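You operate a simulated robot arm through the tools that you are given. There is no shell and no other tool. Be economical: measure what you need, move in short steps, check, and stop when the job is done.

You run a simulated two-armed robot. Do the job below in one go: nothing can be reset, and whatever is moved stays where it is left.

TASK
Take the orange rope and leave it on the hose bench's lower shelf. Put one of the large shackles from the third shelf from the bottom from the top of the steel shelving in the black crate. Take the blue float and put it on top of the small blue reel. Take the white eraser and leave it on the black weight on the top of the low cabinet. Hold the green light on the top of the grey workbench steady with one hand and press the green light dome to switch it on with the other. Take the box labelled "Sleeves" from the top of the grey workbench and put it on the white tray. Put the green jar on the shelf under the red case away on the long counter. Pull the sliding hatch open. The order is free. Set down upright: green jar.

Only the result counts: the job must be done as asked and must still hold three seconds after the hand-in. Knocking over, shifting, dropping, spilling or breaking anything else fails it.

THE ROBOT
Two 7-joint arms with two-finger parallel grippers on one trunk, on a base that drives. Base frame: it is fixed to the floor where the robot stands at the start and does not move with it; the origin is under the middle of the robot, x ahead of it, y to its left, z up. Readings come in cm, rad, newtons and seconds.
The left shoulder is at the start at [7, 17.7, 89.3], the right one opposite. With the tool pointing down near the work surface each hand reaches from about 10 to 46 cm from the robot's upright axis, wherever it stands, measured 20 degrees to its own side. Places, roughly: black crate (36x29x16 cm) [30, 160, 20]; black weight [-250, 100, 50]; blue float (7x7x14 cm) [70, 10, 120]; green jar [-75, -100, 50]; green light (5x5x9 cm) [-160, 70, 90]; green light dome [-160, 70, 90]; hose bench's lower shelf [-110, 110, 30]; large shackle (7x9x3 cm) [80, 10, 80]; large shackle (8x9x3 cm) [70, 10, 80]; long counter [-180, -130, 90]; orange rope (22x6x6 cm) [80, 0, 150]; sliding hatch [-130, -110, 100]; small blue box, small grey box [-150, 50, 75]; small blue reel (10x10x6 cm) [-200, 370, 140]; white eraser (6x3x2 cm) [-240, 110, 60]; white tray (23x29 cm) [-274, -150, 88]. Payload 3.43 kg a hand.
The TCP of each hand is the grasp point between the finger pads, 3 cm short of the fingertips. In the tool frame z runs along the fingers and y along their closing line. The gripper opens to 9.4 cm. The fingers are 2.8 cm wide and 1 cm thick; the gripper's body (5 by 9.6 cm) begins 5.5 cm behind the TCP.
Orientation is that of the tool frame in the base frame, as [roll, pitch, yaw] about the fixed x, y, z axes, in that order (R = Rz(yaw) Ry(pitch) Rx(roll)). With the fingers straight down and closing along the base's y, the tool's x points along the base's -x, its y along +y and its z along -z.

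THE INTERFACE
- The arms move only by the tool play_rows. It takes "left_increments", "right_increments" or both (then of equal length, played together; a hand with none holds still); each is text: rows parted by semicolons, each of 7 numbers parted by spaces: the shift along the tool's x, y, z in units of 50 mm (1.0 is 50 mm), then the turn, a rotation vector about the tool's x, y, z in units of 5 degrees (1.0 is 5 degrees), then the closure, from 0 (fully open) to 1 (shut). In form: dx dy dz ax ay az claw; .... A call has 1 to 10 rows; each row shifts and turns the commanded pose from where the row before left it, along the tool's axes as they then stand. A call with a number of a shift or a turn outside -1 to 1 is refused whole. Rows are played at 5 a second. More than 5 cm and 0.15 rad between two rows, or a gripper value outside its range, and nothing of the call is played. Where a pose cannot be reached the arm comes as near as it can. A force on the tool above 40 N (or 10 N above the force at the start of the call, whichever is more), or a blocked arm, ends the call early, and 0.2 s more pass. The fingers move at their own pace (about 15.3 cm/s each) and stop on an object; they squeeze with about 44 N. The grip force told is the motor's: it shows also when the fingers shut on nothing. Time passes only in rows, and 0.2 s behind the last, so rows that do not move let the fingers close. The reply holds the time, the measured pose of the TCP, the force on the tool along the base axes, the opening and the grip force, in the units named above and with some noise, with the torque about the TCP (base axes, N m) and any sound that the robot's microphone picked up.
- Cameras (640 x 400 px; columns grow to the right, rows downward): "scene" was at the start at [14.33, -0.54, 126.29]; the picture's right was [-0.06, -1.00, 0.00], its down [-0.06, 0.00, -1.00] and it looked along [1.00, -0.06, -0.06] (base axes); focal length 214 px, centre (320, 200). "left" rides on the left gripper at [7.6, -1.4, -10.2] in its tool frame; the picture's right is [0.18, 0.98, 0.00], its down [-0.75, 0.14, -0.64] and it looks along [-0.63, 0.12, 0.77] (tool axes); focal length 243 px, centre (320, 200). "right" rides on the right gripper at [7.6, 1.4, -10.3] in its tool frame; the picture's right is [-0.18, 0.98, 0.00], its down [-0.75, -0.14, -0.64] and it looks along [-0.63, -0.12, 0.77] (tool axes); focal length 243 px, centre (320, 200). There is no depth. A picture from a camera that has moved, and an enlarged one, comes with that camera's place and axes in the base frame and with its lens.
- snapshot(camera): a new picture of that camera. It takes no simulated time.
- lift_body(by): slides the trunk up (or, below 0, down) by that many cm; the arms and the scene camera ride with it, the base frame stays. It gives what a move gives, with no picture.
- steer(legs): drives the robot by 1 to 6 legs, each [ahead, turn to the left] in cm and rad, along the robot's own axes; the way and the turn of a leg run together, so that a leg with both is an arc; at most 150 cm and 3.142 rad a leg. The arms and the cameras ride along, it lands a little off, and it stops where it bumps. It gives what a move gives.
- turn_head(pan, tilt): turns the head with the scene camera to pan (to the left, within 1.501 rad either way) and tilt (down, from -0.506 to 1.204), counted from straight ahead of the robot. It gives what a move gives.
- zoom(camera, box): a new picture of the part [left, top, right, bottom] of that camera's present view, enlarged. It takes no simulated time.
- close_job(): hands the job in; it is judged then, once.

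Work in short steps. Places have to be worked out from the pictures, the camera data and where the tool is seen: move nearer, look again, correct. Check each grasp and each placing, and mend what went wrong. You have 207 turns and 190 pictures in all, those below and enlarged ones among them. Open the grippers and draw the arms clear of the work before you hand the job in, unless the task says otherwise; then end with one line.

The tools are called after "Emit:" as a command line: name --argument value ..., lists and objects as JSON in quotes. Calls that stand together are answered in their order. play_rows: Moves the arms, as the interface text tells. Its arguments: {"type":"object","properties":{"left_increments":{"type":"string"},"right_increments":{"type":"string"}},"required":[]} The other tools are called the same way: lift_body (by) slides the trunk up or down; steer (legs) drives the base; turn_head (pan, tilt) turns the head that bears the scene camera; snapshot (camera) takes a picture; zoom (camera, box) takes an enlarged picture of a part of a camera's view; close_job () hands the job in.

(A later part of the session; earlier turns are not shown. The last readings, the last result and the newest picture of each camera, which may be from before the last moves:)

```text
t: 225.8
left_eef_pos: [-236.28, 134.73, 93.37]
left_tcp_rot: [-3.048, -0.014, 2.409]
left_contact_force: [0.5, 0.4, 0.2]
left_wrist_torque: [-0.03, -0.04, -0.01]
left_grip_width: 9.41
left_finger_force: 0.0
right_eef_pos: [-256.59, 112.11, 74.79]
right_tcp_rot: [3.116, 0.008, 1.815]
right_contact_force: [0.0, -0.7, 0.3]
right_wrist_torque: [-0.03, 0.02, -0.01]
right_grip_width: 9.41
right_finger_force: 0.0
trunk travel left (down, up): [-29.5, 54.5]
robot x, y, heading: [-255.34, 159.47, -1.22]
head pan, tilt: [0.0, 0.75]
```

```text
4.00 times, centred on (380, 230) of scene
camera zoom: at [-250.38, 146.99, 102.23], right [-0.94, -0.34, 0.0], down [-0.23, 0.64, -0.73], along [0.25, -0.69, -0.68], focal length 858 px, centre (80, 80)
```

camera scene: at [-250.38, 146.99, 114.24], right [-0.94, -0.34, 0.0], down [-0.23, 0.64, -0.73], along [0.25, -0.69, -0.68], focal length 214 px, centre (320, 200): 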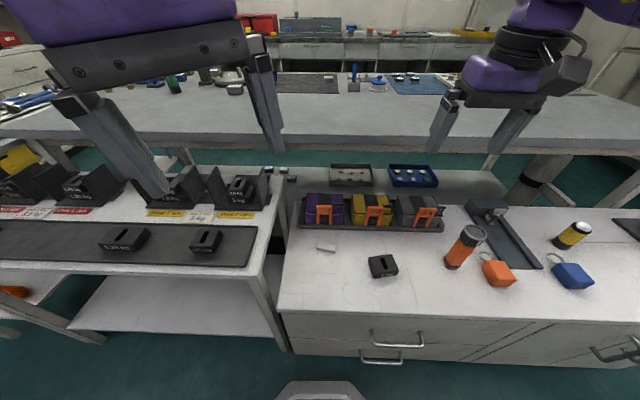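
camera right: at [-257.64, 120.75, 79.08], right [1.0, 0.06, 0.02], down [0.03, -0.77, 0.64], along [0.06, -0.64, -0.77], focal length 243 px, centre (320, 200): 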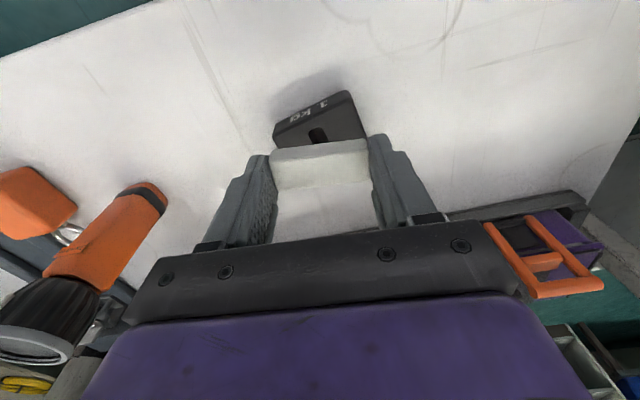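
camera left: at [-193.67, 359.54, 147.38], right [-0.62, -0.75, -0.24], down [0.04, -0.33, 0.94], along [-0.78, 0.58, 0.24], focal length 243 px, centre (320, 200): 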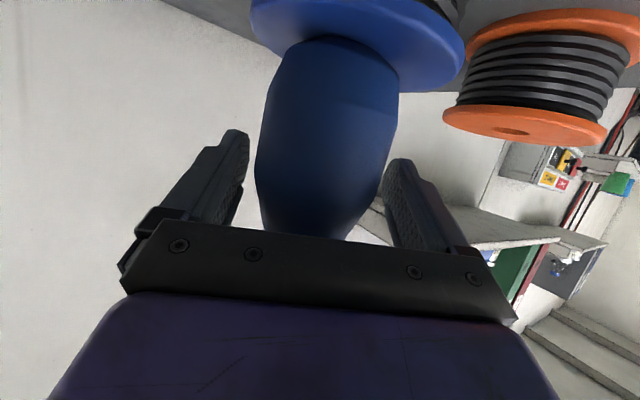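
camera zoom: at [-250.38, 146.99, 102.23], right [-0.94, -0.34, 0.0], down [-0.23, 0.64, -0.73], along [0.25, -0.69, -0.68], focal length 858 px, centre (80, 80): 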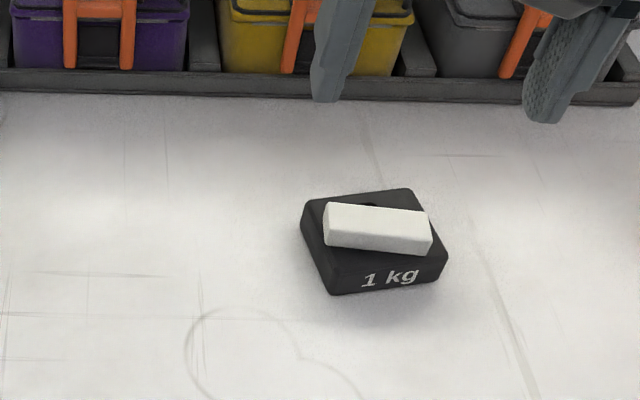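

The eraser rests on the weight. Next the workbench from its south side; I raise up and check the way round the west end.

Emit:
lift_body --by 30

Emit:
turn_head --pan -0.75 --tilt 0.4

Emit:
snapshot --camera "scene"

Emit:
turn_head --pan 0.1 --tilt 0.3

Emit:
snapshot --camera "scene"

```text
t: 228.8
left_eef_pos: [-236.37, 134.67, 123.46]
left_tcp_rot: [-3.046, -0.014, 2.41]
left_contact_force: [-0.1, -0.1, -0.1]
left_wrist_torque: [-0.02, 0.0, 0.0]
left_grip_width: 9.4
left_finger_force: 0.0
right_eef_pos: [-256.5, 112.03, 104.89]
right_tcp_rot: [3.115, 0.006, 1.816]
right_contact_force: [-0.1, 0.4, -0.3]
right_wrist_torque: [-0.02, -0.03, 0.0]
right_grip_width: 9.44
right_finger_force: 0.1
trunk travel left (down, up): [-59.5, 24.5]
robot x, y, heading: [-255.49, 159.35, -1.22]
head pan, tilt: [0.0, 0.75]
```

```text
t: 229.9
left_eef_pos: [-236.35, 134.66, 123.46]
left_tcp_rot: [-3.047, -0.014, 2.409]
left_contact_force: [-0.2, 0.1, -0.6]
left_wrist_torque: [0.01, -0.01, 0.0]
left_grip_width: 9.4
left_finger_force: 0.0
right_eef_pos: [-256.53, 112.06, 104.84]
right_tcp_rot: [3.115, 0.008, 1.816]
right_contact_force: [0.7, 1.5, 0.1]
right_wrist_torque: [0.0, 0.0, -0.05]
right_grip_width: 9.42
right_finger_force: 0.0
trunk travel left (down, up): [-59.5, 24.5]
robot x, y, heading: [-255.25, 159.67, -1.219]
head pan, tilt: [-0.75, 0.4]
```

```text
82 pictures are left
camera scene: at [-256.82, 146.24, 135.34], right [-0.92, 0.39, 0.0], down [0.15, 0.36, -0.92], along [-0.36, -0.85, -0.39], focal length 214 px, centre (320, 200)
```

scene: 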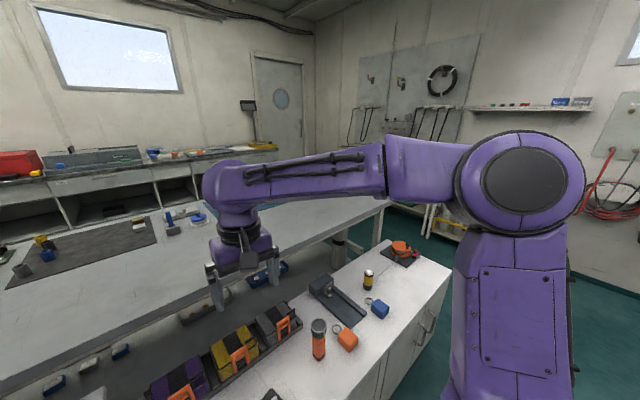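

```text
t: 231.1
left_eef_pos: [-236.17, 134.7, 123.42]
left_tcp_rot: [-3.048, -0.014, 2.41]
left_contact_force: [-0.3, -0.3, 0.1]
left_wrist_torque: [0.03, 0.0, -0.02]
left_grip_width: 9.42
left_finger_force: 0.1
right_eef_pos: [-256.53, 112.06, 104.84]
right_tcp_rot: [3.115, 0.007, 1.814]
right_contact_force: [0.0, -0.4, -0.6]
right_wrist_torque: [0.03, 0.01, -0.01]
right_grip_width: 9.41
right_finger_force: 0.1
trunk travel left (down, up): [-59.5, 24.5]
robot x, y, heading: [-255.09, 159.77, -1.222]
head pan, tilt: [0.099, 0.3]
```

```text
81 pictures are left
camera scene: at [-249.17, 146.36, 136.27], right [-0.9, -0.43, 0.0], down [-0.13, 0.27, -0.96], along [0.41, -0.86, -0.3], focal length 214 px, centre (320, 200)
```

scene: 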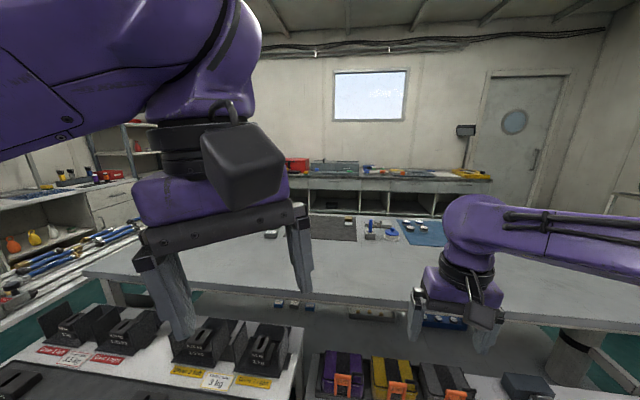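

The way east is known and the shackle job lies there, so I head back that way: around the hose bench's north side.

Emit:
steer --legs '[[-30, 0], [0, 1.63], [150, 0], [18, 0], [0, -1.44], [85, 0]]'

Emit:
steer --legs '[[0, -0.2], [74, 0], [0, -0.1], [100, 0], [0, 1.3]]'

Emit:
turn_head --pan 0.2 --tilt 0.6

Emit:
snapshot --camera "scene"

```text
t: 252.7
left_eef_pos: [-47.07, 163.5, 123.41]
left_tcp_rot: [-3.046, -0.015, 2.611]
left_contact_force: [-0.7, 0.8, -0.1]
left_wrist_torque: [0.04, 0.01, 0.01]
left_grip_width: 9.4
left_finger_force: 0.1
right_eef_pos: [-62.26, 137.43, 104.76]
right_tcp_rot: [3.116, 0.008, 2.016]
right_contact_force: [-0.8, 0.1, 0.1]
right_wrist_torque: [0.0, -0.03, 0.0]
right_grip_width: 9.41
right_finger_force: 0.0
trunk travel left (down, up): [-59.5, 24.5]
robot x, y, heading: [-70.73, 184.11, -1.022]
head pan, tilt: [0.099, 0.3]
```

```text
t: 266.0
left_eef_pos: [9.73, 28.17, 123.42]
left_tcp_rot: [-3.045, -0.014, -2.653]
left_contact_force: [0.1, 0.0, -0.4]
left_wrist_torque: [0.02, -0.01, -0.02]
left_grip_width: 9.39
left_finger_force: 0.0
right_eef_pos: [23.93, 1.41, 104.73]
right_tcp_rot: [3.116, 0.009, 3.035]
right_contact_force: [0.8, -0.3, 0.4]
right_wrist_torque: [0.02, 0.0, 0.01]
right_grip_width: 9.4
right_finger_force: 0.2
trunk travel left (down, up): [-59.5, 24.5]
robot x, y, heading: [-19.9, 18.97, -0.0]
head pan, tilt: [0.099, 0.3]
```

```text
t: 266.8
left_eef_pos: [9.76, 28.18, 123.45]
left_tcp_rot: [-3.049, -0.011, -2.653]
left_contact_force: [0.3, 0.7, -0.3]
left_wrist_torque: [0.01, 0.0, 0.0]
left_grip_width: 9.42
left_finger_force: 0.1
right_eef_pos: [24.18, 1.44, 104.86]
right_tcp_rot: [3.116, 0.005, 3.036]
right_contact_force: [0.6, 0.6, 0.1]
right_wrist_torque: [0.03, 0.02, 0.0]
right_grip_width: 9.4
right_finger_force: 0.3
trunk travel left (down, up): [-59.5, 24.5]
robot x, y, heading: [-19.94, 19.04, 0.001]
head pan, tilt: [0.201, 0.6]
```

```text
80 pictures are left
camera scene: at [-6.19, 20.69, 133.53], right [0.2, -0.98, 0.0], down [-0.55, -0.11, -0.83], along [0.81, 0.16, -0.56], focal length 214 px, centre (320, 200)
```

scene: 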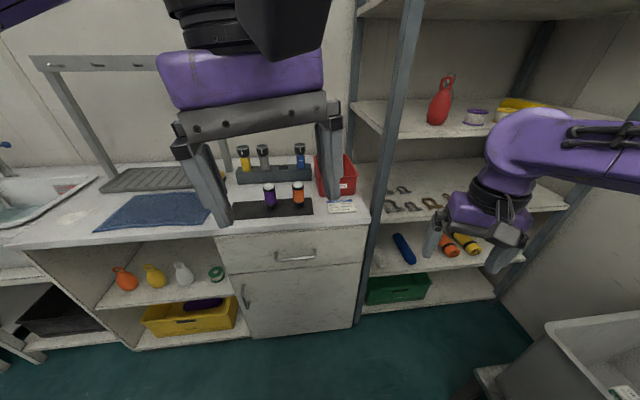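

I move to stand before the shelf again and shift the left hand out of the view.

Emit:
play_rows --left_increments "-0.38 0.7 0 0 0 0 0; -0.38 0.7 0 0 0 0 0; -0.38 0.7 0 0 0 0 0; -0.38 0.7 0 0 0 0 0; -0.38 0.7 0 0 0 0 0; 0 0 0 0 0 0 0"

Emit:
steer --legs '[[0, -0.61], [36, 0], [0, 0.61]]'

Emit:
turn_head --pan 0 --tilt 0.7

Emit:
snapshot --camera "scene"

```text
t: 268.2
left_eef_pos: [11.28, 46.2, 119.89]
left_tcp_rot: [-3.044, -0.012, -2.653]
left_contact_force: [-0.2, -0.1, -0.5]
left_wrist_torque: [0.04, -0.01, -0.02]
left_grip_width: 9.42
left_finger_force: 0.1
left hand out of reach, approached as far as the arm can: row 4, 5
right_eef_pos: [23.93, 1.34, 104.79]
right_tcp_rot: [3.116, 0.009, 3.034]
right_contact_force: [0.0, -0.6, 0.2]
right_wrist_torque: [0.02, 0.03, 0.02]
right_grip_width: 9.43
right_finger_force: 0.0
trunk travel left (down, up): [-59.5, 24.5]
robot x, y, heading: [-20.3, 18.77, 0.002]
head pan, tilt: [0.201, 0.6]
```

```text
t: 273.9
left_eef_pos: [39.7, 24.83, 119.91]
left_tcp_rot: [-3.043, -0.012, -2.671]
left_contact_force: [-0.3, -0.6, 1.0]
left_wrist_torque: [0.01, 0.01, 0.02]
left_grip_width: 9.39
left_finger_force: 0.0
right_eef_pos: [51.57, -20.34, 104.85]
right_tcp_rot: [3.115, 0.006, 3.015]
right_contact_force: [0.2, 1.1, -0.1]
right_wrist_torque: [0.03, -0.01, -0.02]
right_grip_width: 9.39
right_finger_force: 0.1
trunk travel left (down, up): [-59.5, 24.5]
robot x, y, heading: [7.97, -2.45, -0.02]
head pan, tilt: [0.201, 0.6]
```

```text
t: 274.6
left_eef_pos: [39.69, 24.75, 120.0]
left_tcp_rot: [-3.044, -0.012, -2.673]
left_contact_force: [-0.4, 0.4, -0.1]
left_wrist_torque: [-0.05, -0.01, 0.01]
left_grip_width: 9.4
left_finger_force: 0.1
right_eef_pos: [51.59, -20.19, 104.89]
right_tcp_rot: [3.117, 0.007, 3.014]
right_contact_force: [-0.1, -0.7, -0.6]
right_wrist_torque: [0.0, -0.01, -0.01]
right_grip_width: 9.41
right_finger_force: 0.0
trunk travel left (down, up): [-59.5, 24.5]
robot x, y, heading: [7.83, -2.14, -0.019]
head pan, tilt: [0.0, 0.7]
```

```text
79 pictures are left
camera scene: at [21.6, -2.17, 132.66], right [-0.02, -1.0, 0.0], down [-0.64, 0.01, -0.77], along [0.76, -0.01, -0.64], focal length 214 px, centre (320, 200)
```

scene: 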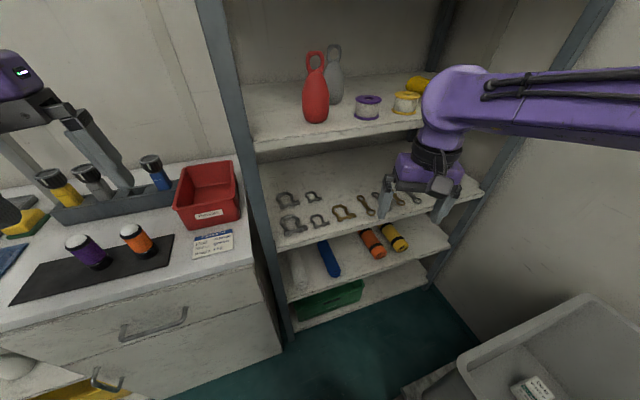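

Emit:
zoom --camera "scene" --box '[240, 170, 370, 251]'

```text
4.92 times, centred on (305, 210) of scene
camera zoom: at [21.6, -2.17, 132.66], right [-0.02, -1.0, 0.0], down [-0.64, 0.01, -0.77], along [0.76, -0.01, -0.64], focal length 1056 px, centre (394, 148)
```

zoom: 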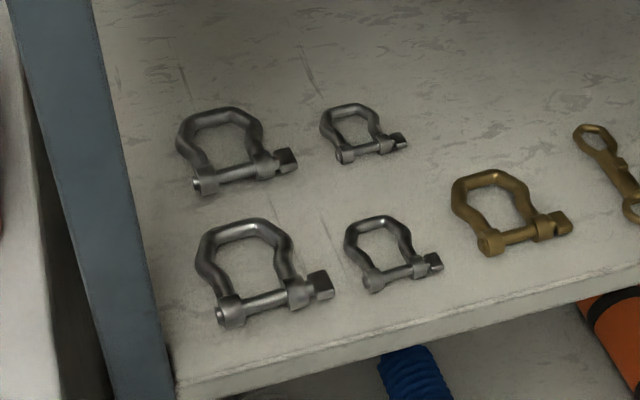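

I'll take the front-left large shackle, squeezing its bow from both sides with the tool pitched 45° and turned along the shackle's axis (0.37 rad).

Emit:
play_rows --right_increments "0 0 0 0 0 -0.95 0; 0 0 0 0 0 -0.95 0; 0 0 0 0 0 -0.95 0; 0 0 0 0 0 -0.95 0; 0 0 0 0 0 -0.95 0; 0 0 0 0 0 -0.95 0; 0 0 0 0 -1 0 0; 0 0 0 0 -1 0 0; 0 0 0 0 -1 0 0; 0 0 0 0 -1 0 0"

Emit:
play_rows --right_increments "0 0 0 0 -1 0 0; 0 0 0 0 -1 0 0; 0 0 0 0 -1 0 0; 0 0 0 0 -1 0 0; 0 0 0 0 -1 0 0; 0 0 0 0 0 0 0"

```text
t: 276.9
left_eef_pos: [39.69, 24.71, 120.1]
left_tcp_rot: [-3.043, -0.01, -2.672]
left_contact_force: [-0.3, -0.1, -0.3]
left_wrist_torque: [0.01, -0.01, 0.02]
left_grip_width: 9.41
left_finger_force: 0.1
right_eef_pos: [51.67, -20.36, 104.84]
right_tcp_rot: [3.119, 0.368, -2.778]
right_contact_force: [-0.3, -0.2, -0.3]
right_wrist_torque: [0.02, -0.01, -0.01]
right_grip_width: 9.4
right_finger_force: 0.0
trunk travel left (down, up): [-59.5, 24.5]
robot x, y, heading: [8.11, -1.97, -0.022]
head pan, tilt: [0.0, 0.7]
```

```text
t: 278.2
left_eef_pos: [39.72, 24.89, 119.95]
left_tcp_rot: [-3.045, -0.012, -2.673]
left_contact_force: [0.4, 0.3, 0.4]
left_wrist_torque: [-0.01, 0.02, 0.01]
left_grip_width: 9.4
left_finger_force: 0.0
right_eef_pos: [51.66, -20.3, 104.88]
right_tcp_rot: [3.113, 0.805, -2.791]
right_contact_force: [0.8, 0.1, 0.6]
right_wrist_torque: [-0.03, 0.0, 0.0]
right_grip_width: 9.4
right_finger_force: 0.2
trunk travel left (down, up): [-59.5, 24.5]
robot x, y, heading: [7.73, -1.86, -0.016]
head pan, tilt: [0.0, 0.7]
```

Emit:
play_rows --right_increments "0.04 0.593 0.697 0 0 0 0; 0.04 0.593 0.697 0 0 0 0; 0.04 0.593 0.697 0 0 0 0; 0.04 0.593 0.697 0 0 0 0; 0.04 0.593 0.697 0 0 0 0; 0.04 0.593 0.697 0 0 0 0; 0 0 0 0 0 0 0"

Emit:
snapshot --camera "right"

```text
t: 279.9
left_eef_pos: [39.58, 24.68, 119.94]
left_tcp_rot: [-3.044, -0.009, -2.673]
left_contact_force: [-0.7, 0.3, -0.2]
left_wrist_torque: [0.0, 0.0, 0.02]
left_grip_width: 9.38
left_finger_force: 0.1
right_eef_pos: [57.89, 1.81, 90.02]
right_tcp_rot: [3.11, 0.805, -2.791]
right_contact_force: [-0.4, -1.4, 0.4]
right_wrist_torque: [0.03, -0.01, 0.0]
right_grip_width: 9.4
right_finger_force: 0.1
trunk travel left (down, up): [-59.5, 24.5]
robot x, y, heading: [7.7, -1.81, -0.021]
head pan, tilt: [0.0, 0.7]
```

```text
77 pictures are left
camera right: at [45.6, -1.49, 91.63], right [-0.24, 0.96, 0.15], down [0.11, -0.13, 0.98], along [0.96, 0.25, -0.08], focal length 243 px, centre (320, 200)
```

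right: 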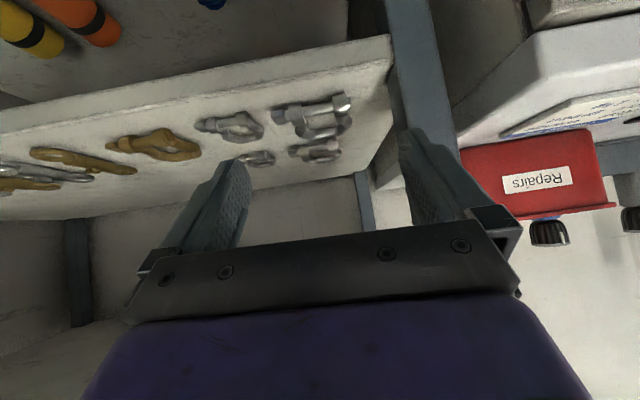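

The shackle fix agrees. I advance skirting the left post, stopping just short to look.

Emit:
play_rows --right_increments "-0.06 -0.117 0.49 0 0 0 0.13; -0.06 -0.117 0.49 0 0 0 0.13; -0.179 0.047 0.61 0 0 0 0.13; -0.179 0.047 0.61 0 0 0 0.13; 0 0 0 0 0 0 0.13"

Emit:
snapshot --camera "right"

Emit:
zoom --camera "scene" --box '[220, 150, 400, 262]'

```text
t: 281.1
left_eef_pos: [39.82, 24.92, 119.89]
left_tcp_rot: [-3.044, -0.013, -2.673]
left_contact_force: [0.5, -0.1, 0.2]
left_wrist_torque: [0.04, 0.02, 0.0]
left_grip_width: 9.39
left_finger_force: 0.1
right_eef_pos: [67.58, 4.5, 83.69]
right_tcp_rot: [3.113, 0.8, -2.789]
right_contact_force: [0.7, 0.2, -0.4]
right_wrist_torque: [-0.02, 0.0, -0.01]
right_grip_width: 8.15
right_finger_force: 0.2
trunk travel left (down, up): [-59.5, 24.5]
robot x, y, heading: [7.53, -1.82, -0.019]
head pan, tilt: [0.0, 0.7]
```

```text
76 pictures are left
camera right: at [55.22, 1.22, 85.44], right [-0.24, 0.96, 0.15], down [0.12, -0.13, 0.98], along [0.96, 0.25, -0.08], focal length 243 px, centre (320, 200)
```

right: 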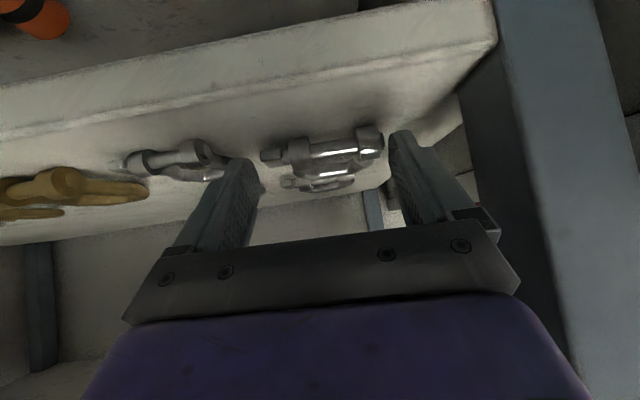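

```text
3.56 times, centred on (310, 206) of scene
camera zoom: at [21.72, -2.16, 132.63], right [-0.02, -1.0, 0.0], down [-0.64, 0.01, -0.76], along [0.76, -0.01, -0.64], focal length 763 px, centre (356, 179)
```

zoom: 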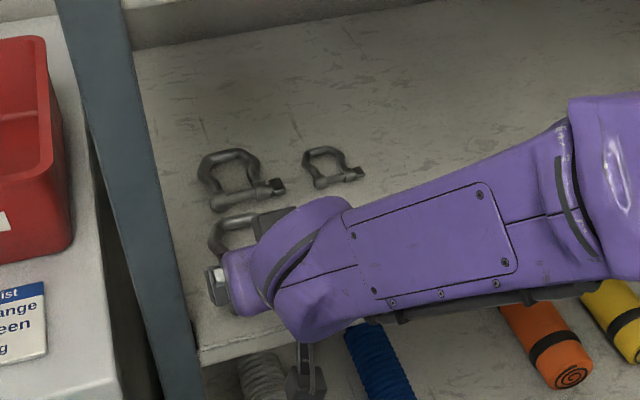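

The fingers straddle the shackle. Advance 2.4 cm and down 1 cm, slightly wider.

Emit:
play_rows --right_increments "0 0 0 0 0 0 0.05; -0.0875 0.03 0.25 0 0 0 0.05; -0.0875 0.03 0.25 0 0 0 0.05; 0 0 0 0 0 0 0.05"

Emit:
snapshot --camera "right"

```text
t: 282.1
left_eef_pos: [39.22, 24.86, 120.09]
left_tcp_rot: [-3.044, -0.007, -2.672]
left_contact_force: [0.8, 0.4, 0.3]
left_wrist_torque: [0.02, 0.02, -0.02]
left_grip_width: 9.38
left_finger_force: 0.0
right_eef_pos: [69.29, 5.7, 83.13]
right_tcp_rot: [3.115, 0.811, -2.788]
right_contact_force: [-12.0, -3.6, 16.6]
right_wrist_torque: [-0.73, -0.1, -0.63]
right_grip_width: 8.86
right_finger_force: 0.2
trunk travel left (down, up): [-59.5, 24.5]
robot x, y, heading: [7.91, -2.09, -0.021]
head pan, tilt: [0.0, 0.7]
```

```text
74 pictures are left
camera right: at [57.15, 2.44, 84.78], right [-0.24, 0.96, 0.15], down [0.11, -0.13, 0.99], along [0.96, 0.25, -0.07], focal length 243 px, centre (320, 200)
```

right: 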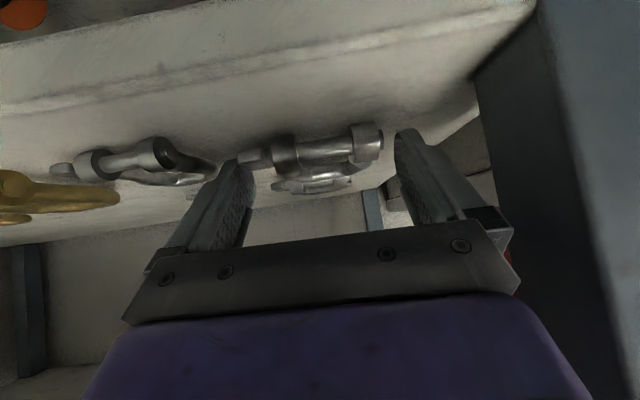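

The right finger bears on the nut. I back off 1 cm, shift 6 mm to the right and advance slightly higher.

Emit:
play_rows --right_increments "-0.07 0 -0.2 0 0 0 0; 0 -0.12 0 0 0 0 0; 0 0 0 0 0 0 0"

Emit:
play_rows --right_increments "-0.07 0 0.13 0 0 0 0; -0.07 0 0.13 0 0 0 0; 0 0 0 0 0 0 0"

Emit:
snapshot --camera "right"

```text
t: 282.9
left_eef_pos: [39.72, 24.91, 119.93]
left_tcp_rot: [-3.044, -0.012, -2.672]
left_contact_force: [-0.5, 1.5, 0.9]
left_wrist_torque: [0.01, 0.01, -0.01]
left_grip_width: 9.39
left_finger_force: 0.0
right_eef_pos: [69.33, 4.9, 83.65]
right_tcp_rot: [3.114, 0.804, -2.789]
right_contact_force: [0.2, -1.2, 0.1]
right_wrist_torque: [0.01, 0.03, 0.01]
right_grip_width: 9.39
right_finger_force: 0.0
trunk travel left (down, up): [-59.5, 24.5]
robot x, y, heading: [8.01, -1.87, -0.017]
head pan, tilt: [0.0, 0.7]
```

```text
t: 283.6
left_eef_pos: [39.76, 24.75, 119.86]
left_tcp_rot: [-3.044, -0.012, -2.671]
left_contact_force: [-0.1, 0.5, 0.5]
left_wrist_torque: [0.0, -0.01, 0.01]
left_grip_width: 9.42
left_finger_force: 0.0
right_eef_pos: [70.56, 5.7, 83.22]
right_tcp_rot: [3.112, 0.806, -2.79]
right_contact_force: [0.0, 0.2, -0.4]
right_wrist_torque: [0.01, -0.04, 0.02]
right_grip_width: 9.42
right_finger_force: 0.1
trunk travel left (down, up): [-59.5, 24.5]
robot x, y, heading: [7.65, -1.9, -0.022]
head pan, tilt: [0.0, 0.7]
```

```text
73 pictures are left
camera right: at [58.32, 2.43, 84.99], right [-0.24, 0.96, 0.15], down [0.11, -0.13, 0.99], along [0.96, 0.25, -0.08], focal length 243 px, centre (320, 200)
```

right: 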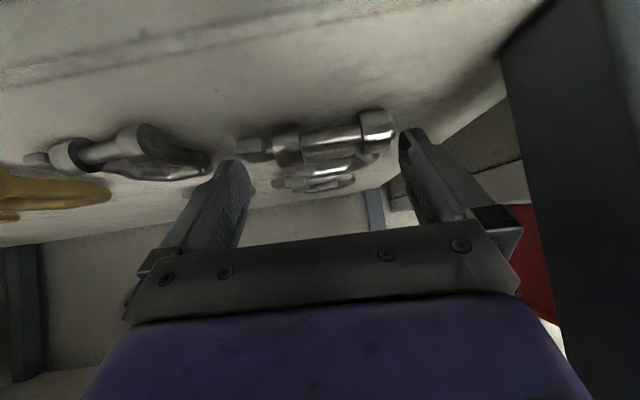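

No contact now and the fingertips are beside the bow. Lower 4 mm and close.

Emit:
play_rows --right_increments "0.06 0 0.055 0 0 0 0; 0 0 0 0 0 0 0.3; 0 0 0 0 0 0 1; 0 0 0 0 0 0 1; 0 0 0 0 0 0 1"

Emit:
snapshot --camera "right"

```text
t: 284.9
left_eef_pos: [39.59, 25.01, 119.94]
left_tcp_rot: [-3.043, -0.011, -2.671]
left_contact_force: [-0.6, -1.4, -0.9]
left_wrist_torque: [-0.01, 0.02, 0.02]
left_grip_width: 9.43
left_finger_force: 0.0
right_eef_pos: [70.94, 5.29, 83.35]
right_tcp_rot: [3.099, 0.809, -2.811]
right_contact_force: [3.3, 6.9, 17.1]
right_wrist_torque: [0.69, 0.37, -0.19]
right_grip_width: 7.56
right_finger_force: 43.4
trunk travel left (down, up): [-59.5, 24.5]
robot x, y, heading: [8.01, -1.92, -0.018]
head pan, tilt: [0.0, 0.7]
```

```text
72 pictures are left
camera right: at [58.7, 2.18, 84.97], right [-0.23, 0.96, 0.16], down [0.11, -0.14, 0.98], along [0.97, 0.24, -0.07], focal length 243 px, centre (320, 200)
```

right: 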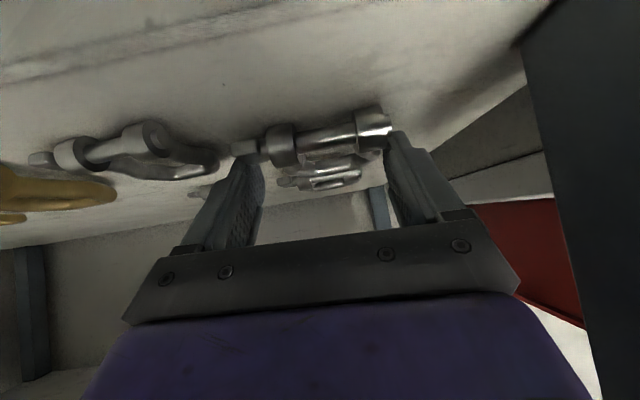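

Gripped end to end (7.6 cm). Lift 3 cm and check.

Emit:
play_rows --right_increments "-0.15 0 -0.14 0 0 0 1; -0.15 0 -0.14 0 0 0 1; -0.15 0 -0.14 0 0 0 1; 0 0 0 0 0 0 1"

Emit:
snapshot --camera "right"

```text
t: 285.9
left_eef_pos: [39.84, 24.81, 119.92]
left_tcp_rot: [-3.044, -0.013, -2.672]
left_contact_force: [0.7, 0.1, -0.7]
left_wrist_torque: [0.01, 0.01, 0.0]
left_grip_width: 9.42
left_finger_force: 0.0
right_eef_pos: [70.73, 5.52, 85.86]
right_tcp_rot: [3.11, 0.804, -2.791]
right_contact_force: [0.6, -0.3, -3.3]
right_wrist_torque: [0.0, 0.06, -0.02]
right_grip_width: 7.57
right_finger_force: 43.8
trunk travel left (down, up): [-59.5, 24.5]
robot x, y, heading: [7.94, -1.83, -0.024]
head pan, tilt: [0.0, 0.7]
```

```text
71 pictures are left
camera right: at [58.5, 2.26, 87.6], right [-0.24, 0.96, 0.15], down [0.12, -0.13, 0.98], along [0.96, 0.25, -0.08], focal length 243 px, centre (320, 200)
```

right: 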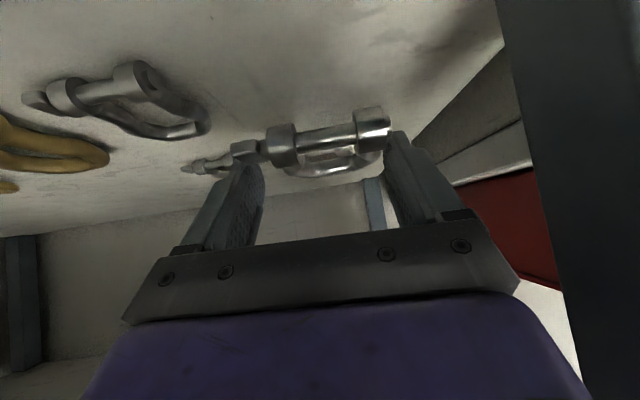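

Holding well. Withdraw.

Emit:
play_rows --right_increments "0.44 -0.075 -0.75 0 0 0 1; 0.44 -0.075 -0.75 0 0 0 1; 0.307 0 -0.7 0 0 0 1; 0.307 0 -0.7 0 0 0 1; 0.307 0 -0.7 0 0 0 1; 0 0 0 0 0 0 1"

Emit:
snapshot --camera "right"

```text
t: 286.2
left_eef_pos: [39.7, 24.69, 119.87]
left_tcp_rot: [-3.045, -0.011, -2.67]
left_contact_force: [0.5, -0.2, 0.3]
left_wrist_torque: [0.02, -0.02, 0.01]
left_grip_width: 9.4
left_finger_force: 0.1
right_eef_pos: [69.95, 2.53, 84.87]
right_tcp_rot: [3.026, 0.773, -2.902]
right_contact_force: [-0.6, 0.5, 1.2]
right_wrist_torque: [-0.19, 0.08, -0.04]
right_grip_width: 7.52
right_finger_force: 44.5
trunk travel left (down, up): [-59.5, 24.5]
robot x, y, heading: [7.69, -2.06, -0.023]
head pan, tilt: [0.0, 0.7]
stopped in row 1 (right hand): the force on the tool passed its limit at 43 N (the readings are from after the stop); the commanded pose is now the measured one
```

```text
70 pictures are left
camera right: at [57.48, -0.3, 87.08], right [-0.18, 0.96, 0.21], down [0.15, -0.18, 0.97], along [0.97, 0.21, -0.12], focal length 243 px, centre (320, 200)
```

right: 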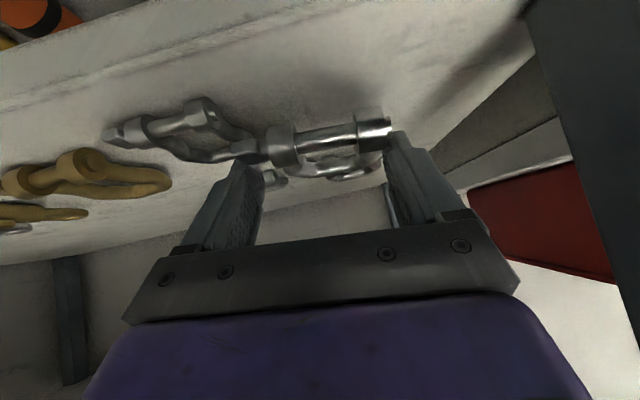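

The move was interrupted and the hand drifted right; I raise it gently 2 cm first and check.

Emit:
play_rows --right_increments "-0.13 0 -0.13 0 0 0 1; -0.13 0 -0.13 0 0 0 1; 0 0 0 0 0 0 1"

Emit:
zoom --camera "scene" --box '[220, 120, 420, 245]'

Emit:
snapshot --camera "right"

```text
t: 287.0
left_eef_pos: [39.81, 24.81, 119.82]
left_tcp_rot: [-3.046, -0.013, -2.67]
left_contact_force: [0.0, -0.8, 0.5]
left_wrist_torque: [-0.02, 0.0, -0.04]
left_grip_width: 9.39
left_finger_force: 0.0
right_eef_pos: [69.91, 2.47, 86.68]
right_tcp_rot: [3.033, 0.769, -2.893]
right_contact_force: [-0.2, -0.3, -1.9]
right_wrist_torque: [-0.06, 0.06, -0.04]
right_grip_width: 7.54
right_finger_force: 43.8
trunk travel left (down, up): [-59.5, 24.5]
robot x, y, heading: [7.92, -1.76, -0.014]
head pan, tilt: [0.0, 0.7]
```

```text
3.20 times, centred on (320, 182) of scene
camera zoom: at [21.67, -2.11, 132.65], right [-0.02, -1.0, 0.0], down [-0.64, 0.01, -0.76], along [0.76, -0.01, -0.64], focal length 686 px, centre (320, 256)
```

zoom: 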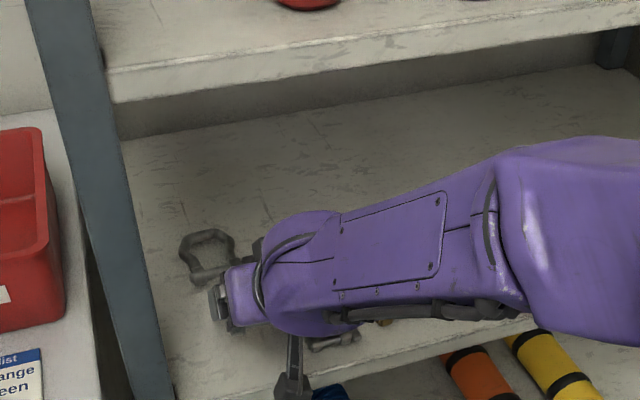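

```text
68 pictures are left
camera right: at [57.7, -0.25, 88.78], right [-0.18, 0.96, 0.2], down [0.16, -0.18, 0.97], along [0.97, 0.21, -0.12], focal length 243 px, centre (320, 200)
```

right: 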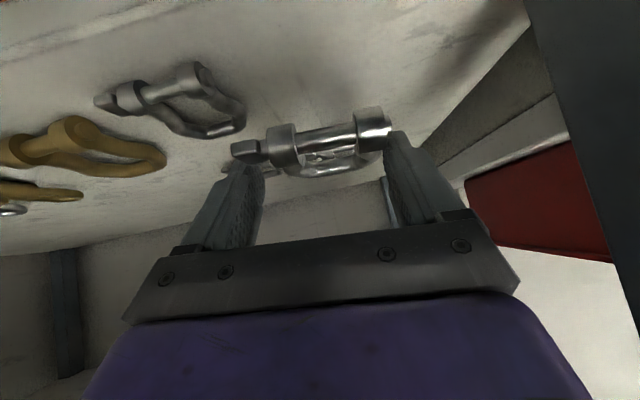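

The shackle is free and clear now. I back the base straight out.

Emit:
steer --legs '[[-25, 0]]'

Emit:
zoom --camera "scene" --box '[220, 110, 420, 235]'

```text
t: 288.9
left_eef_pos: [13.85, 25.45, 119.89]
left_tcp_rot: [-3.046, -0.013, -2.663]
left_contact_force: [0.4, 0.8, -0.5]
left_wrist_torque: [-0.02, -0.01, -0.02]
left_grip_width: 9.39
left_finger_force: 0.0
right_eef_pos: [44.39, 3.35, 86.61]
right_tcp_rot: [3.031, 0.769, -2.886]
right_contact_force: [0.0, 0.1, -2.6]
right_wrist_torque: [-0.02, 0.07, 0.01]
right_grip_width: 7.51
right_finger_force: 43.5
trunk travel left (down, up): [-59.5, 24.5]
robot x, y, heading: [-17.43, -2.12, -0.008]
head pan, tilt: [0.0, 0.7]
```

```text
3.20 times, centred on (320, 172) of scene
camera zoom: at [-3.98, -1.69, 132.66], right [-0.01, -1.0, 0.0], down [-0.64, 0.01, -0.76], along [0.76, -0.01, -0.64], focal length 686 px, centre (320, 288)
```

zoom: 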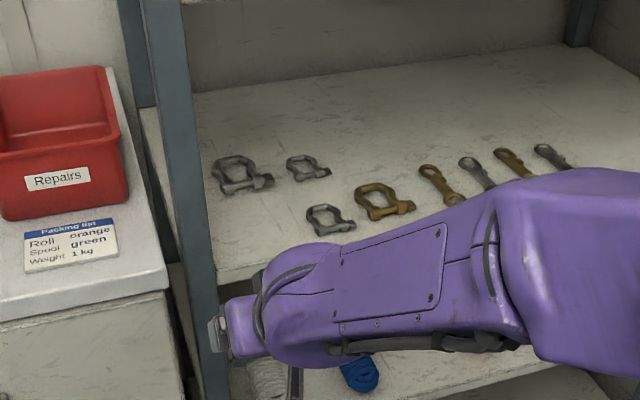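

The neighbours look unmoved. Now to the black crate under the bench at about (30,160): I retract a bit, raise, and drive to a stand-off facing it.

Emit:
lift_body --by 20

Emit:
play_rows --right_increments "0.4 0 -0.4 0 0 0 1; 0.4 0 -0.4 0 0 0 1; 0.4 0 -0.4 0 0 0 1; 0.4 0 -0.4 0 0 0 1; 0 0 0 0 0 0 1"

Emit:
steer --legs '[[0, 1.85], [141, 0], [0, -1.55]]'

Emit:
turn_head --pan 0 --tilt 0.8

Emit:
snapshot --camera "scene"

```text
t: 291.0
left_eef_pos: [13.85, 25.44, 139.82]
left_tcp_rot: [-3.045, -0.012, -2.663]
left_contact_force: [0.5, 0.0, -0.3]
left_wrist_torque: [0.01, -0.01, -0.02]
left_grip_width: 9.39
left_finger_force: 0.1
right_eef_pos: [44.45, 3.42, 106.56]
right_tcp_rot: [3.034, 0.77, -2.886]
right_contact_force: [-0.2, 0.3, -2.6]
right_wrist_torque: [-0.03, 0.07, 0.03]
right_grip_width: 7.56
right_finger_force: 44.1
trunk travel left (down, up): [-79.5, 4.5]
robot x, y, heading: [-17.86, -1.52, -0.01]
head pan, tilt: [0.0, 0.7]
```

```text
t: 292.2
left_eef_pos: [13.94, 25.45, 139.92]
left_tcp_rot: [-3.044, -0.012, -2.663]
left_contact_force: [0.4, 0.8, 0.4]
left_wrist_torque: [0.03, 0.03, 0.0]
left_grip_width: 9.39
left_finger_force: 0.0
right_eef_pos: [34.35, -0.74, 107.87]
right_tcp_rot: [2.974, 0.779, -2.952]
right_contact_force: [-0.3, -0.3, -2.9]
right_wrist_torque: [-0.03, 0.07, -0.02]
right_grip_width: 7.56
right_finger_force: 43.9
trunk travel left (down, up): [-79.5, 4.5]
robot x, y, heading: [-17.72, -1.66, -0.006]
head pan, tilt: [0.0, 0.7]
```

```text
t: 307.1
left_eef_pos: [-24.4, 160.94, 139.95]
left_tcp_rot: [-3.044, -0.012, -2.437]
left_contact_force: [0.6, -0.1, -0.3]
left_wrist_torque: [0.02, -0.01, -0.02]
left_grip_width: 9.38
left_finger_force: 0.1
right_eef_pos: [1.03, 140.32, 108.05]
right_tcp_rot: [2.971, 0.779, -2.717]
right_contact_force: [0.1, -0.3, -3.3]
right_wrist_torque: [-0.05, 0.06, 0.01]
right_grip_width: 7.54
right_finger_force: 43.7
trunk travel left (down, up): [-79.5, 4.5]
robot x, y, heading: [-49.36, 127.42, 0.211]
head pan, tilt: [0.0, 0.7]
```

```text
t: 307.8
left_eef_pos: [-24.44, 161.07, 140.05]
left_tcp_rot: [-3.043, -0.013, -2.435]
left_contact_force: [0.3, 0.6, 0.0]
left_wrist_torque: [0.04, 0.0, -0.01]
left_grip_width: 9.39
left_finger_force: 0.0
right_eef_pos: [1.19, 140.32, 108.14]
right_tcp_rot: [2.963, 0.782, -2.728]
right_contact_force: [0.9, -0.8, -3.0]
right_wrist_torque: [-0.05, 0.03, 0.0]
right_grip_width: 7.53
right_finger_force: 43.6
trunk travel left (down, up): [-79.5, 4.5]
robot x, y, heading: [-49.24, 128.13, 0.218]
head pan, tilt: [0.0, 0.799]
```

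```text
66 pictures are left
camera scene: at [-36.14, 130.37, 151.83], right [0.21, -0.98, 0.0], down [-0.7, -0.15, -0.7], along [0.68, 0.15, -0.72], focal length 214 px, centre (320, 200)
```

scene: 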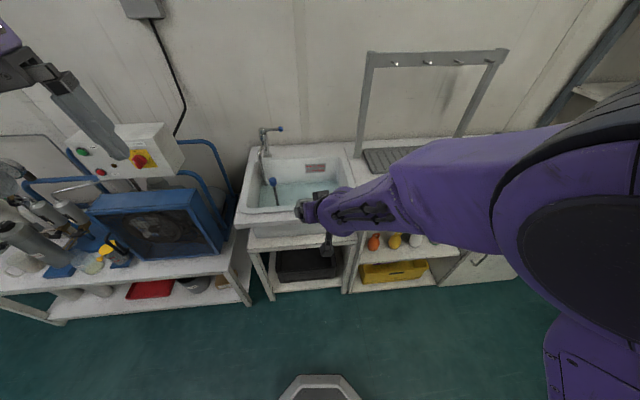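

Emit:
zoom --camera "scene" --box '[240, 210, 368, 300]'

```text
4.44 times, centred on (304, 255) of scene
camera zoom: at [-36.14, 130.37, 151.83], right [0.21, -0.98, 0.0], down [-0.7, -0.15, -0.7], along [0.68, 0.15, -0.72], focal length 953 px, centre (391, -44)
```

zoom: 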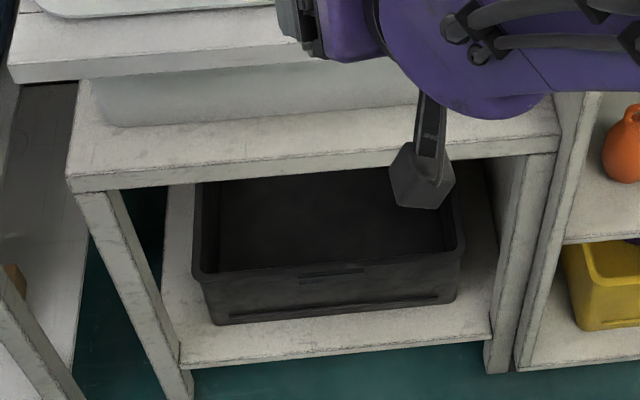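

The crate stands on a low shelf under the sink, rim z≈28, with ~29 cm clearance above. I back off, straighten, steepen the tool a bit, and lower the trunk.

Emit:
steer --legs '[[-15, 0], [0, 0.07]]'

Emit:
play_rows --right_increments "0 0.2 0 0.5 0 0.5 1; 0 0.2 0 0.5 0 0.5 1; 0 0.2 0 0 1 0 1; 0 0.2 0 0 1 0 1; 0 0 0 0 0.8 0 1; 0 0 0 0 0 0 1"

Emit:
lift_body --by -40

Emit:
lift_body --by -38

Emit:
turn_head --pan 0.05 --tilt 0.35

Emit:
snapshot --camera "scene"

```text
t: 309.6
left_eef_pos: [-41.39, 159.11, 139.86]
left_tcp_rot: [-3.047, -0.016, -2.368]
left_contact_force: [0.7, -0.9, 0.1]
left_wrist_torque: [0.02, 0.0, 0.0]
left_grip_width: 9.4
left_finger_force: 0.0
right_eef_pos: [-14.64, 140.29, 108.2]
right_tcp_rot: [2.959, 0.779, -2.662]
right_contact_force: [0.1, 1.1, -3.1]
right_wrist_torque: [-0.04, 0.09, -0.02]
right_grip_width: 7.54
right_finger_force: 43.8
trunk travel left (down, up): [-79.5, 4.5]
robot x, y, heading: [-64.45, 124.53, 0.289]
head pan, tilt: [0.0, 0.799]
```

```text
t: 311.1
left_eef_pos: [-41.83, 159.31, 139.83]
left_tcp_rot: [-3.044, -0.012, -2.368]
left_contact_force: [0.2, -0.5, -0.5]
left_wrist_torque: [-0.02, 0.02, -0.01]
left_grip_width: 9.39
left_finger_force: 0.1
right_eef_pos: [-16.11, 143.51, 110.25]
right_tcp_rot: [2.956, 0.558, -2.71]
right_contact_force: [-0.9, 0.3, -2.4]
right_wrist_torque: [-0.04, 0.02, -0.02]
right_grip_width: 7.55
right_finger_force: 44.1
right hand out of reach, approached as far as the arm can: row 2
trunk travel left (down, up): [-79.5, 4.5]
robot x, y, heading: [-64.09, 124.1, 0.283]
head pan, tilt: [0.0, 0.799]
```

```text
t: 314.9
left_eef_pos: [-41.76, 159.35, 100.01]
left_tcp_rot: [-3.043, -0.014, -2.368]
left_contact_force: [0.1, -0.1, 0.3]
left_wrist_torque: [0.05, 0.0, -0.01]
left_grip_width: 9.38
left_finger_force: 0.1
right_eef_pos: [-16.27, 143.3, 69.76]
right_tcp_rot: [2.952, 0.547, -2.716]
right_contact_force: [0.4, -0.9, -2.4]
right_wrist_torque: [-0.07, 0.02, 0.0]
right_grip_width: 7.56
right_finger_force: 44.2
trunk travel left (down, up): [-39.5, 44.5]
robot x, y, heading: [-64.45, 123.96, 0.28]
head pan, tilt: [0.0, 0.799]
```

```text
t: 318.6
left_eef_pos: [-41.77, 159.32, 61.87]
left_tcp_rot: [-3.044, -0.014, -2.368]
left_contact_force: [-0.4, -0.1, -0.3]
left_wrist_torque: [-0.02, 0.01, -0.02]
left_grip_width: 9.39
left_finger_force: 0.1
right_eef_pos: [-16.21, 143.3, 31.68]
right_tcp_rot: [2.953, 0.547, -2.715]
right_contact_force: [0.7, 0.3, -3.6]
right_wrist_torque: [-0.04, 0.07, 0.02]
right_grip_width: 7.57
right_finger_force: 44.2
trunk travel left (down, up): [-1.5, 82.5]
robot x, y, heading: [-64.0, 124.23, 0.289]
head pan, tilt: [0.0, 0.799]
```

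```text
t: 319.4
left_eef_pos: [-41.87, 159.27, 61.87]
left_tcp_rot: [-3.044, -0.011, -2.369]
left_contact_force: [0.1, 0.1, 0.1]
left_wrist_torque: [0.0, 0.01, -0.01]
left_grip_width: 9.4
left_finger_force: 0.0
right_eef_pos: [-16.11, 143.46, 31.6]
right_tcp_rot: [2.953, 0.548, -2.716]
right_contact_force: [-0.2, 0.0, -2.6]
right_wrist_torque: [-0.03, 0.02, 0.03]
right_grip_width: 7.56
right_finger_force: 44.1
trunk travel left (down, up): [-1.5, 82.5]
robot x, y, heading: [-64.4, 124.45, 0.283]
head pan, tilt: [0.051, 0.351]
```

```text
64 pictures are left
camera scene: at [-50.41, 128.72, 77.79], right [0.33, -0.94, 0.0], down [-0.33, -0.11, -0.94], along [0.89, 0.31, -0.34], focal length 214 px, centre (320, 200)
```

scene: 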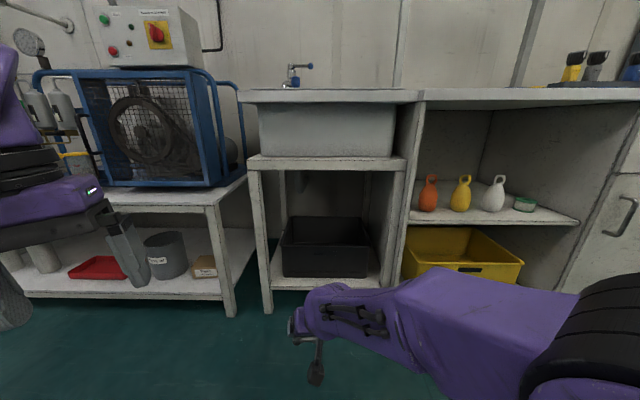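

The hand is already at a good height. I pull the left hand back, lift 3 cm, and drive the right hand in over the crate (first 40 cm).

Emit:
play_rows --left_increments "0.71 0.37 0 0 0 0 0; 0.71 0.37 0 0 0 0 0; 0.71 0.37 0 0 0 0 0; 0.71 0.37 0 0 0 0 0; 0.71 0.37 0 0 0 0 0; 0 0 0 0 0 0 0" --right_increments "0 -0.1 0 0 0 0 1; 0 -0.1 0 0 0 0 1; 0 -0.1 0 0 0 0 1; 0 -0.1 0 0 0 0 1; 0 -0.1 0 0 0 0 1; 0 0 0 0 0 0 1"

Emit:
lift_body --by 3

Emit:
steer --legs '[[38, 0]]'

Emit:
snapshot --camera "scene"

Emit:
snapshot --camera "right"

```text
t: 320.9
left_eef_pos: [-54.25, 150.29, 57.82]
left_tcp_rot: [-3.042, -0.014, -2.37]
left_contact_force: [0.2, 0.3, -0.7]
left_wrist_torque: [-0.03, 0.03, 0.02]
left_grip_width: 9.41
left_finger_force: 0.1
left hand out of reach, approached as far as the arm can: row 1, 2, 3, 4, 5
right_eef_pos: [-15.23, 141.11, 30.43]
right_tcp_rot: [2.992, 0.54, -2.683]
right_contact_force: [0.7, -0.1, -2.6]
right_wrist_torque: [-0.05, 0.08, -0.01]
right_grip_width: 7.55
right_finger_force: 44.1
trunk travel left (down, up): [-1.5, 82.5]
robot x, y, heading: [-64.18, 124.03, 0.286]
head pan, tilt: [0.051, 0.351]
```

```text
t: 321.6
left_eef_pos: [-54.3, 150.32, 60.75]
left_tcp_rot: [-3.043, -0.014, -2.37]
left_contact_force: [-0.5, 0.1, -0.4]
left_wrist_torque: [0.01, 0.03, -0.03]
left_grip_width: 9.41
left_finger_force: 0.1
right_eef_pos: [-15.25, 141.23, 33.39]
right_tcp_rot: [2.988, 0.542, -2.685]
right_contact_force: [0.2, 0.0, -2.0]
right_wrist_torque: [-0.08, 0.02, 0.02]
right_grip_width: 7.54
right_finger_force: 43.9
trunk travel left (down, up): [-4.5, 79.5]
robot x, y, heading: [-63.9, 123.85, 0.282]
head pan, tilt: [0.051, 0.351]
```

```text
t: 324.0
left_eef_pos: [-17.48, 161.13, 60.67]
left_tcp_rot: [-3.041, -0.014, -2.371]
left_contact_force: [-0.5, -0.6, 0.0]
left_wrist_torque: [0.0, -0.02, -0.01]
left_grip_width: 9.38
left_finger_force: 0.0
right_eef_pos: [21.39, 151.84, 33.43]
right_tcp_rot: [2.99, 0.542, -2.687]
right_contact_force: [1.0, -1.2, -3.1]
right_wrist_torque: [-0.02, 0.04, 0.02]
right_grip_width: 7.52
right_finger_force: 43.8
trunk travel left (down, up): [-4.5, 79.5]
robot x, y, heading: [-27.42, 135.0, 0.281]
head pan, tilt: [0.051, 0.351]
```

```text
63 pictures are left
camera scene: at [-13.66, 139.41, 80.8], right [0.33, -0.94, 0.0], down [-0.33, -0.11, -0.94], along [0.89, 0.31, -0.34], focal length 214 px, centre (320, 200)
```

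scene: 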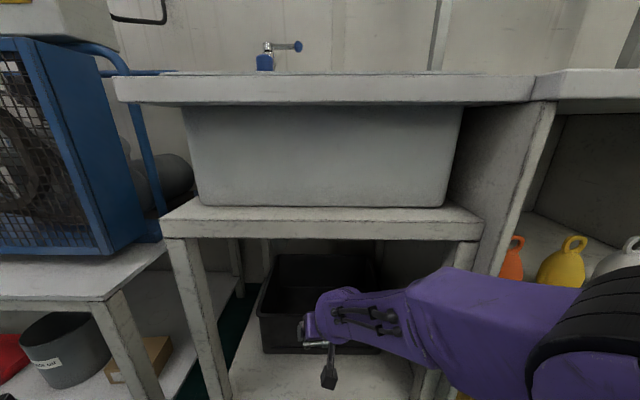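

```text
62 pictures are left
camera right: at [10.92, 146.54, 38.43], right [-0.35, 0.91, 0.22], down [0.4, -0.07, 0.91], along [0.85, 0.41, -0.34], focal length 243 px, centre (320, 200)
```

right: 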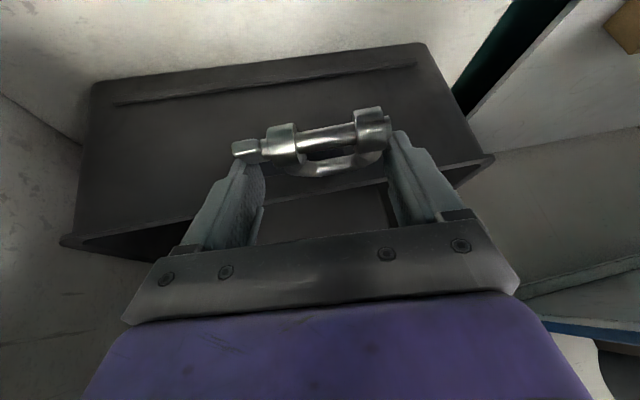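

The rim is nearer z 31, so the shackle needs more height: I back 6 cm, flatten the tool to 44° and raise 3 cm, then go in.

Emit:
steer --legs '[[-6, 0]]'

Emit:
play_rows --right_increments "0 0 0 0 -1 0 1; 0 0 0 0 -1 0 1; 0 0 0 0 -1 0 1; 0 0 0 0 -0.5 0 1; 0 0 0 0 0 0 1"

Emit:
lift_body --by 3.5

Emit:
snapshot --camera "right"

```text
t: 325.0
left_eef_pos: [-23.15, 159.27, 60.8]
left_tcp_rot: [-3.042, -0.014, -2.368]
left_contact_force: [-0.7, -0.2, -0.1]
left_wrist_torque: [0.02, 0.01, -0.01]
left_grip_width: 9.4
left_finger_force: 0.0
right_eef_pos: [15.86, 150.2, 33.58]
right_tcp_rot: [2.99, 0.54, -2.685]
right_contact_force: [0.3, 0.9, -2.3]
right_wrist_torque: [-0.06, 0.03, 0.01]
right_grip_width: 7.57
right_finger_force: 43.8
trunk travel left (down, up): [-4.5, 79.5]
robot x, y, heading: [-33.03, 133.37, 0.282]
head pan, tilt: [0.051, 0.351]
```

```text
t: 326.2
left_eef_pos: [-23.21, 159.33, 60.76]
left_tcp_rot: [-3.042, -0.013, -2.371]
left_contact_force: [-0.2, 0.6, 0.8]
left_wrist_torque: [0.0, 0.0, 0.04]
left_grip_width: 9.42
left_finger_force: 0.0
right_eef_pos: [16.4, 149.95, 34.69]
right_tcp_rot: [2.879, 0.846, -2.823]
right_contact_force: [0.1, 0.6, -2.5]
right_wrist_torque: [-0.04, 0.08, -0.01]
right_grip_width: 7.54
right_finger_force: 44.2
trunk travel left (down, up): [-4.5, 79.5]
robot x, y, heading: [-33.4, 133.51, 0.282]
head pan, tilt: [0.051, 0.351]
```

```text
t: 327.0
left_eef_pos: [-23.26, 159.44, 64.2]
left_tcp_rot: [-3.041, -0.014, -2.37]
left_contact_force: [0.2, -0.2, 0.5]
left_wrist_torque: [0.01, 0.04, 0.01]
left_grip_width: 9.42
left_finger_force: 0.1
right_eef_pos: [16.15, 150.27, 38.18]
right_tcp_rot: [2.88, 0.848, -2.819]
right_contact_force: [0.1, 1.0, -3.0]
right_wrist_torque: [-0.05, 0.06, -0.02]
right_grip_width: 7.54
right_finger_force: 44.5
trunk travel left (down, up): [-8.0, 76.0]
robot x, y, heading: [-33.32, 133.6, 0.283]
head pan, tilt: [0.051, 0.351]
```

```text
61 pictures are left
camera right: at [4.5, 144.99, 39.39], right [-0.37, 0.88, 0.31], down [0.15, -0.27, 0.95], along [0.92, 0.4, -0.04], focal length 243 px, centre (320, 200)
```

right: 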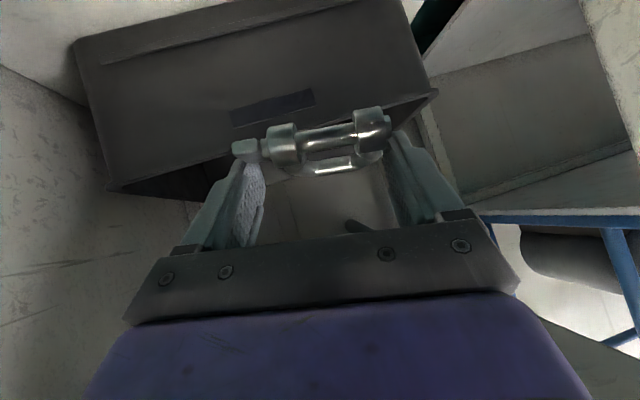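

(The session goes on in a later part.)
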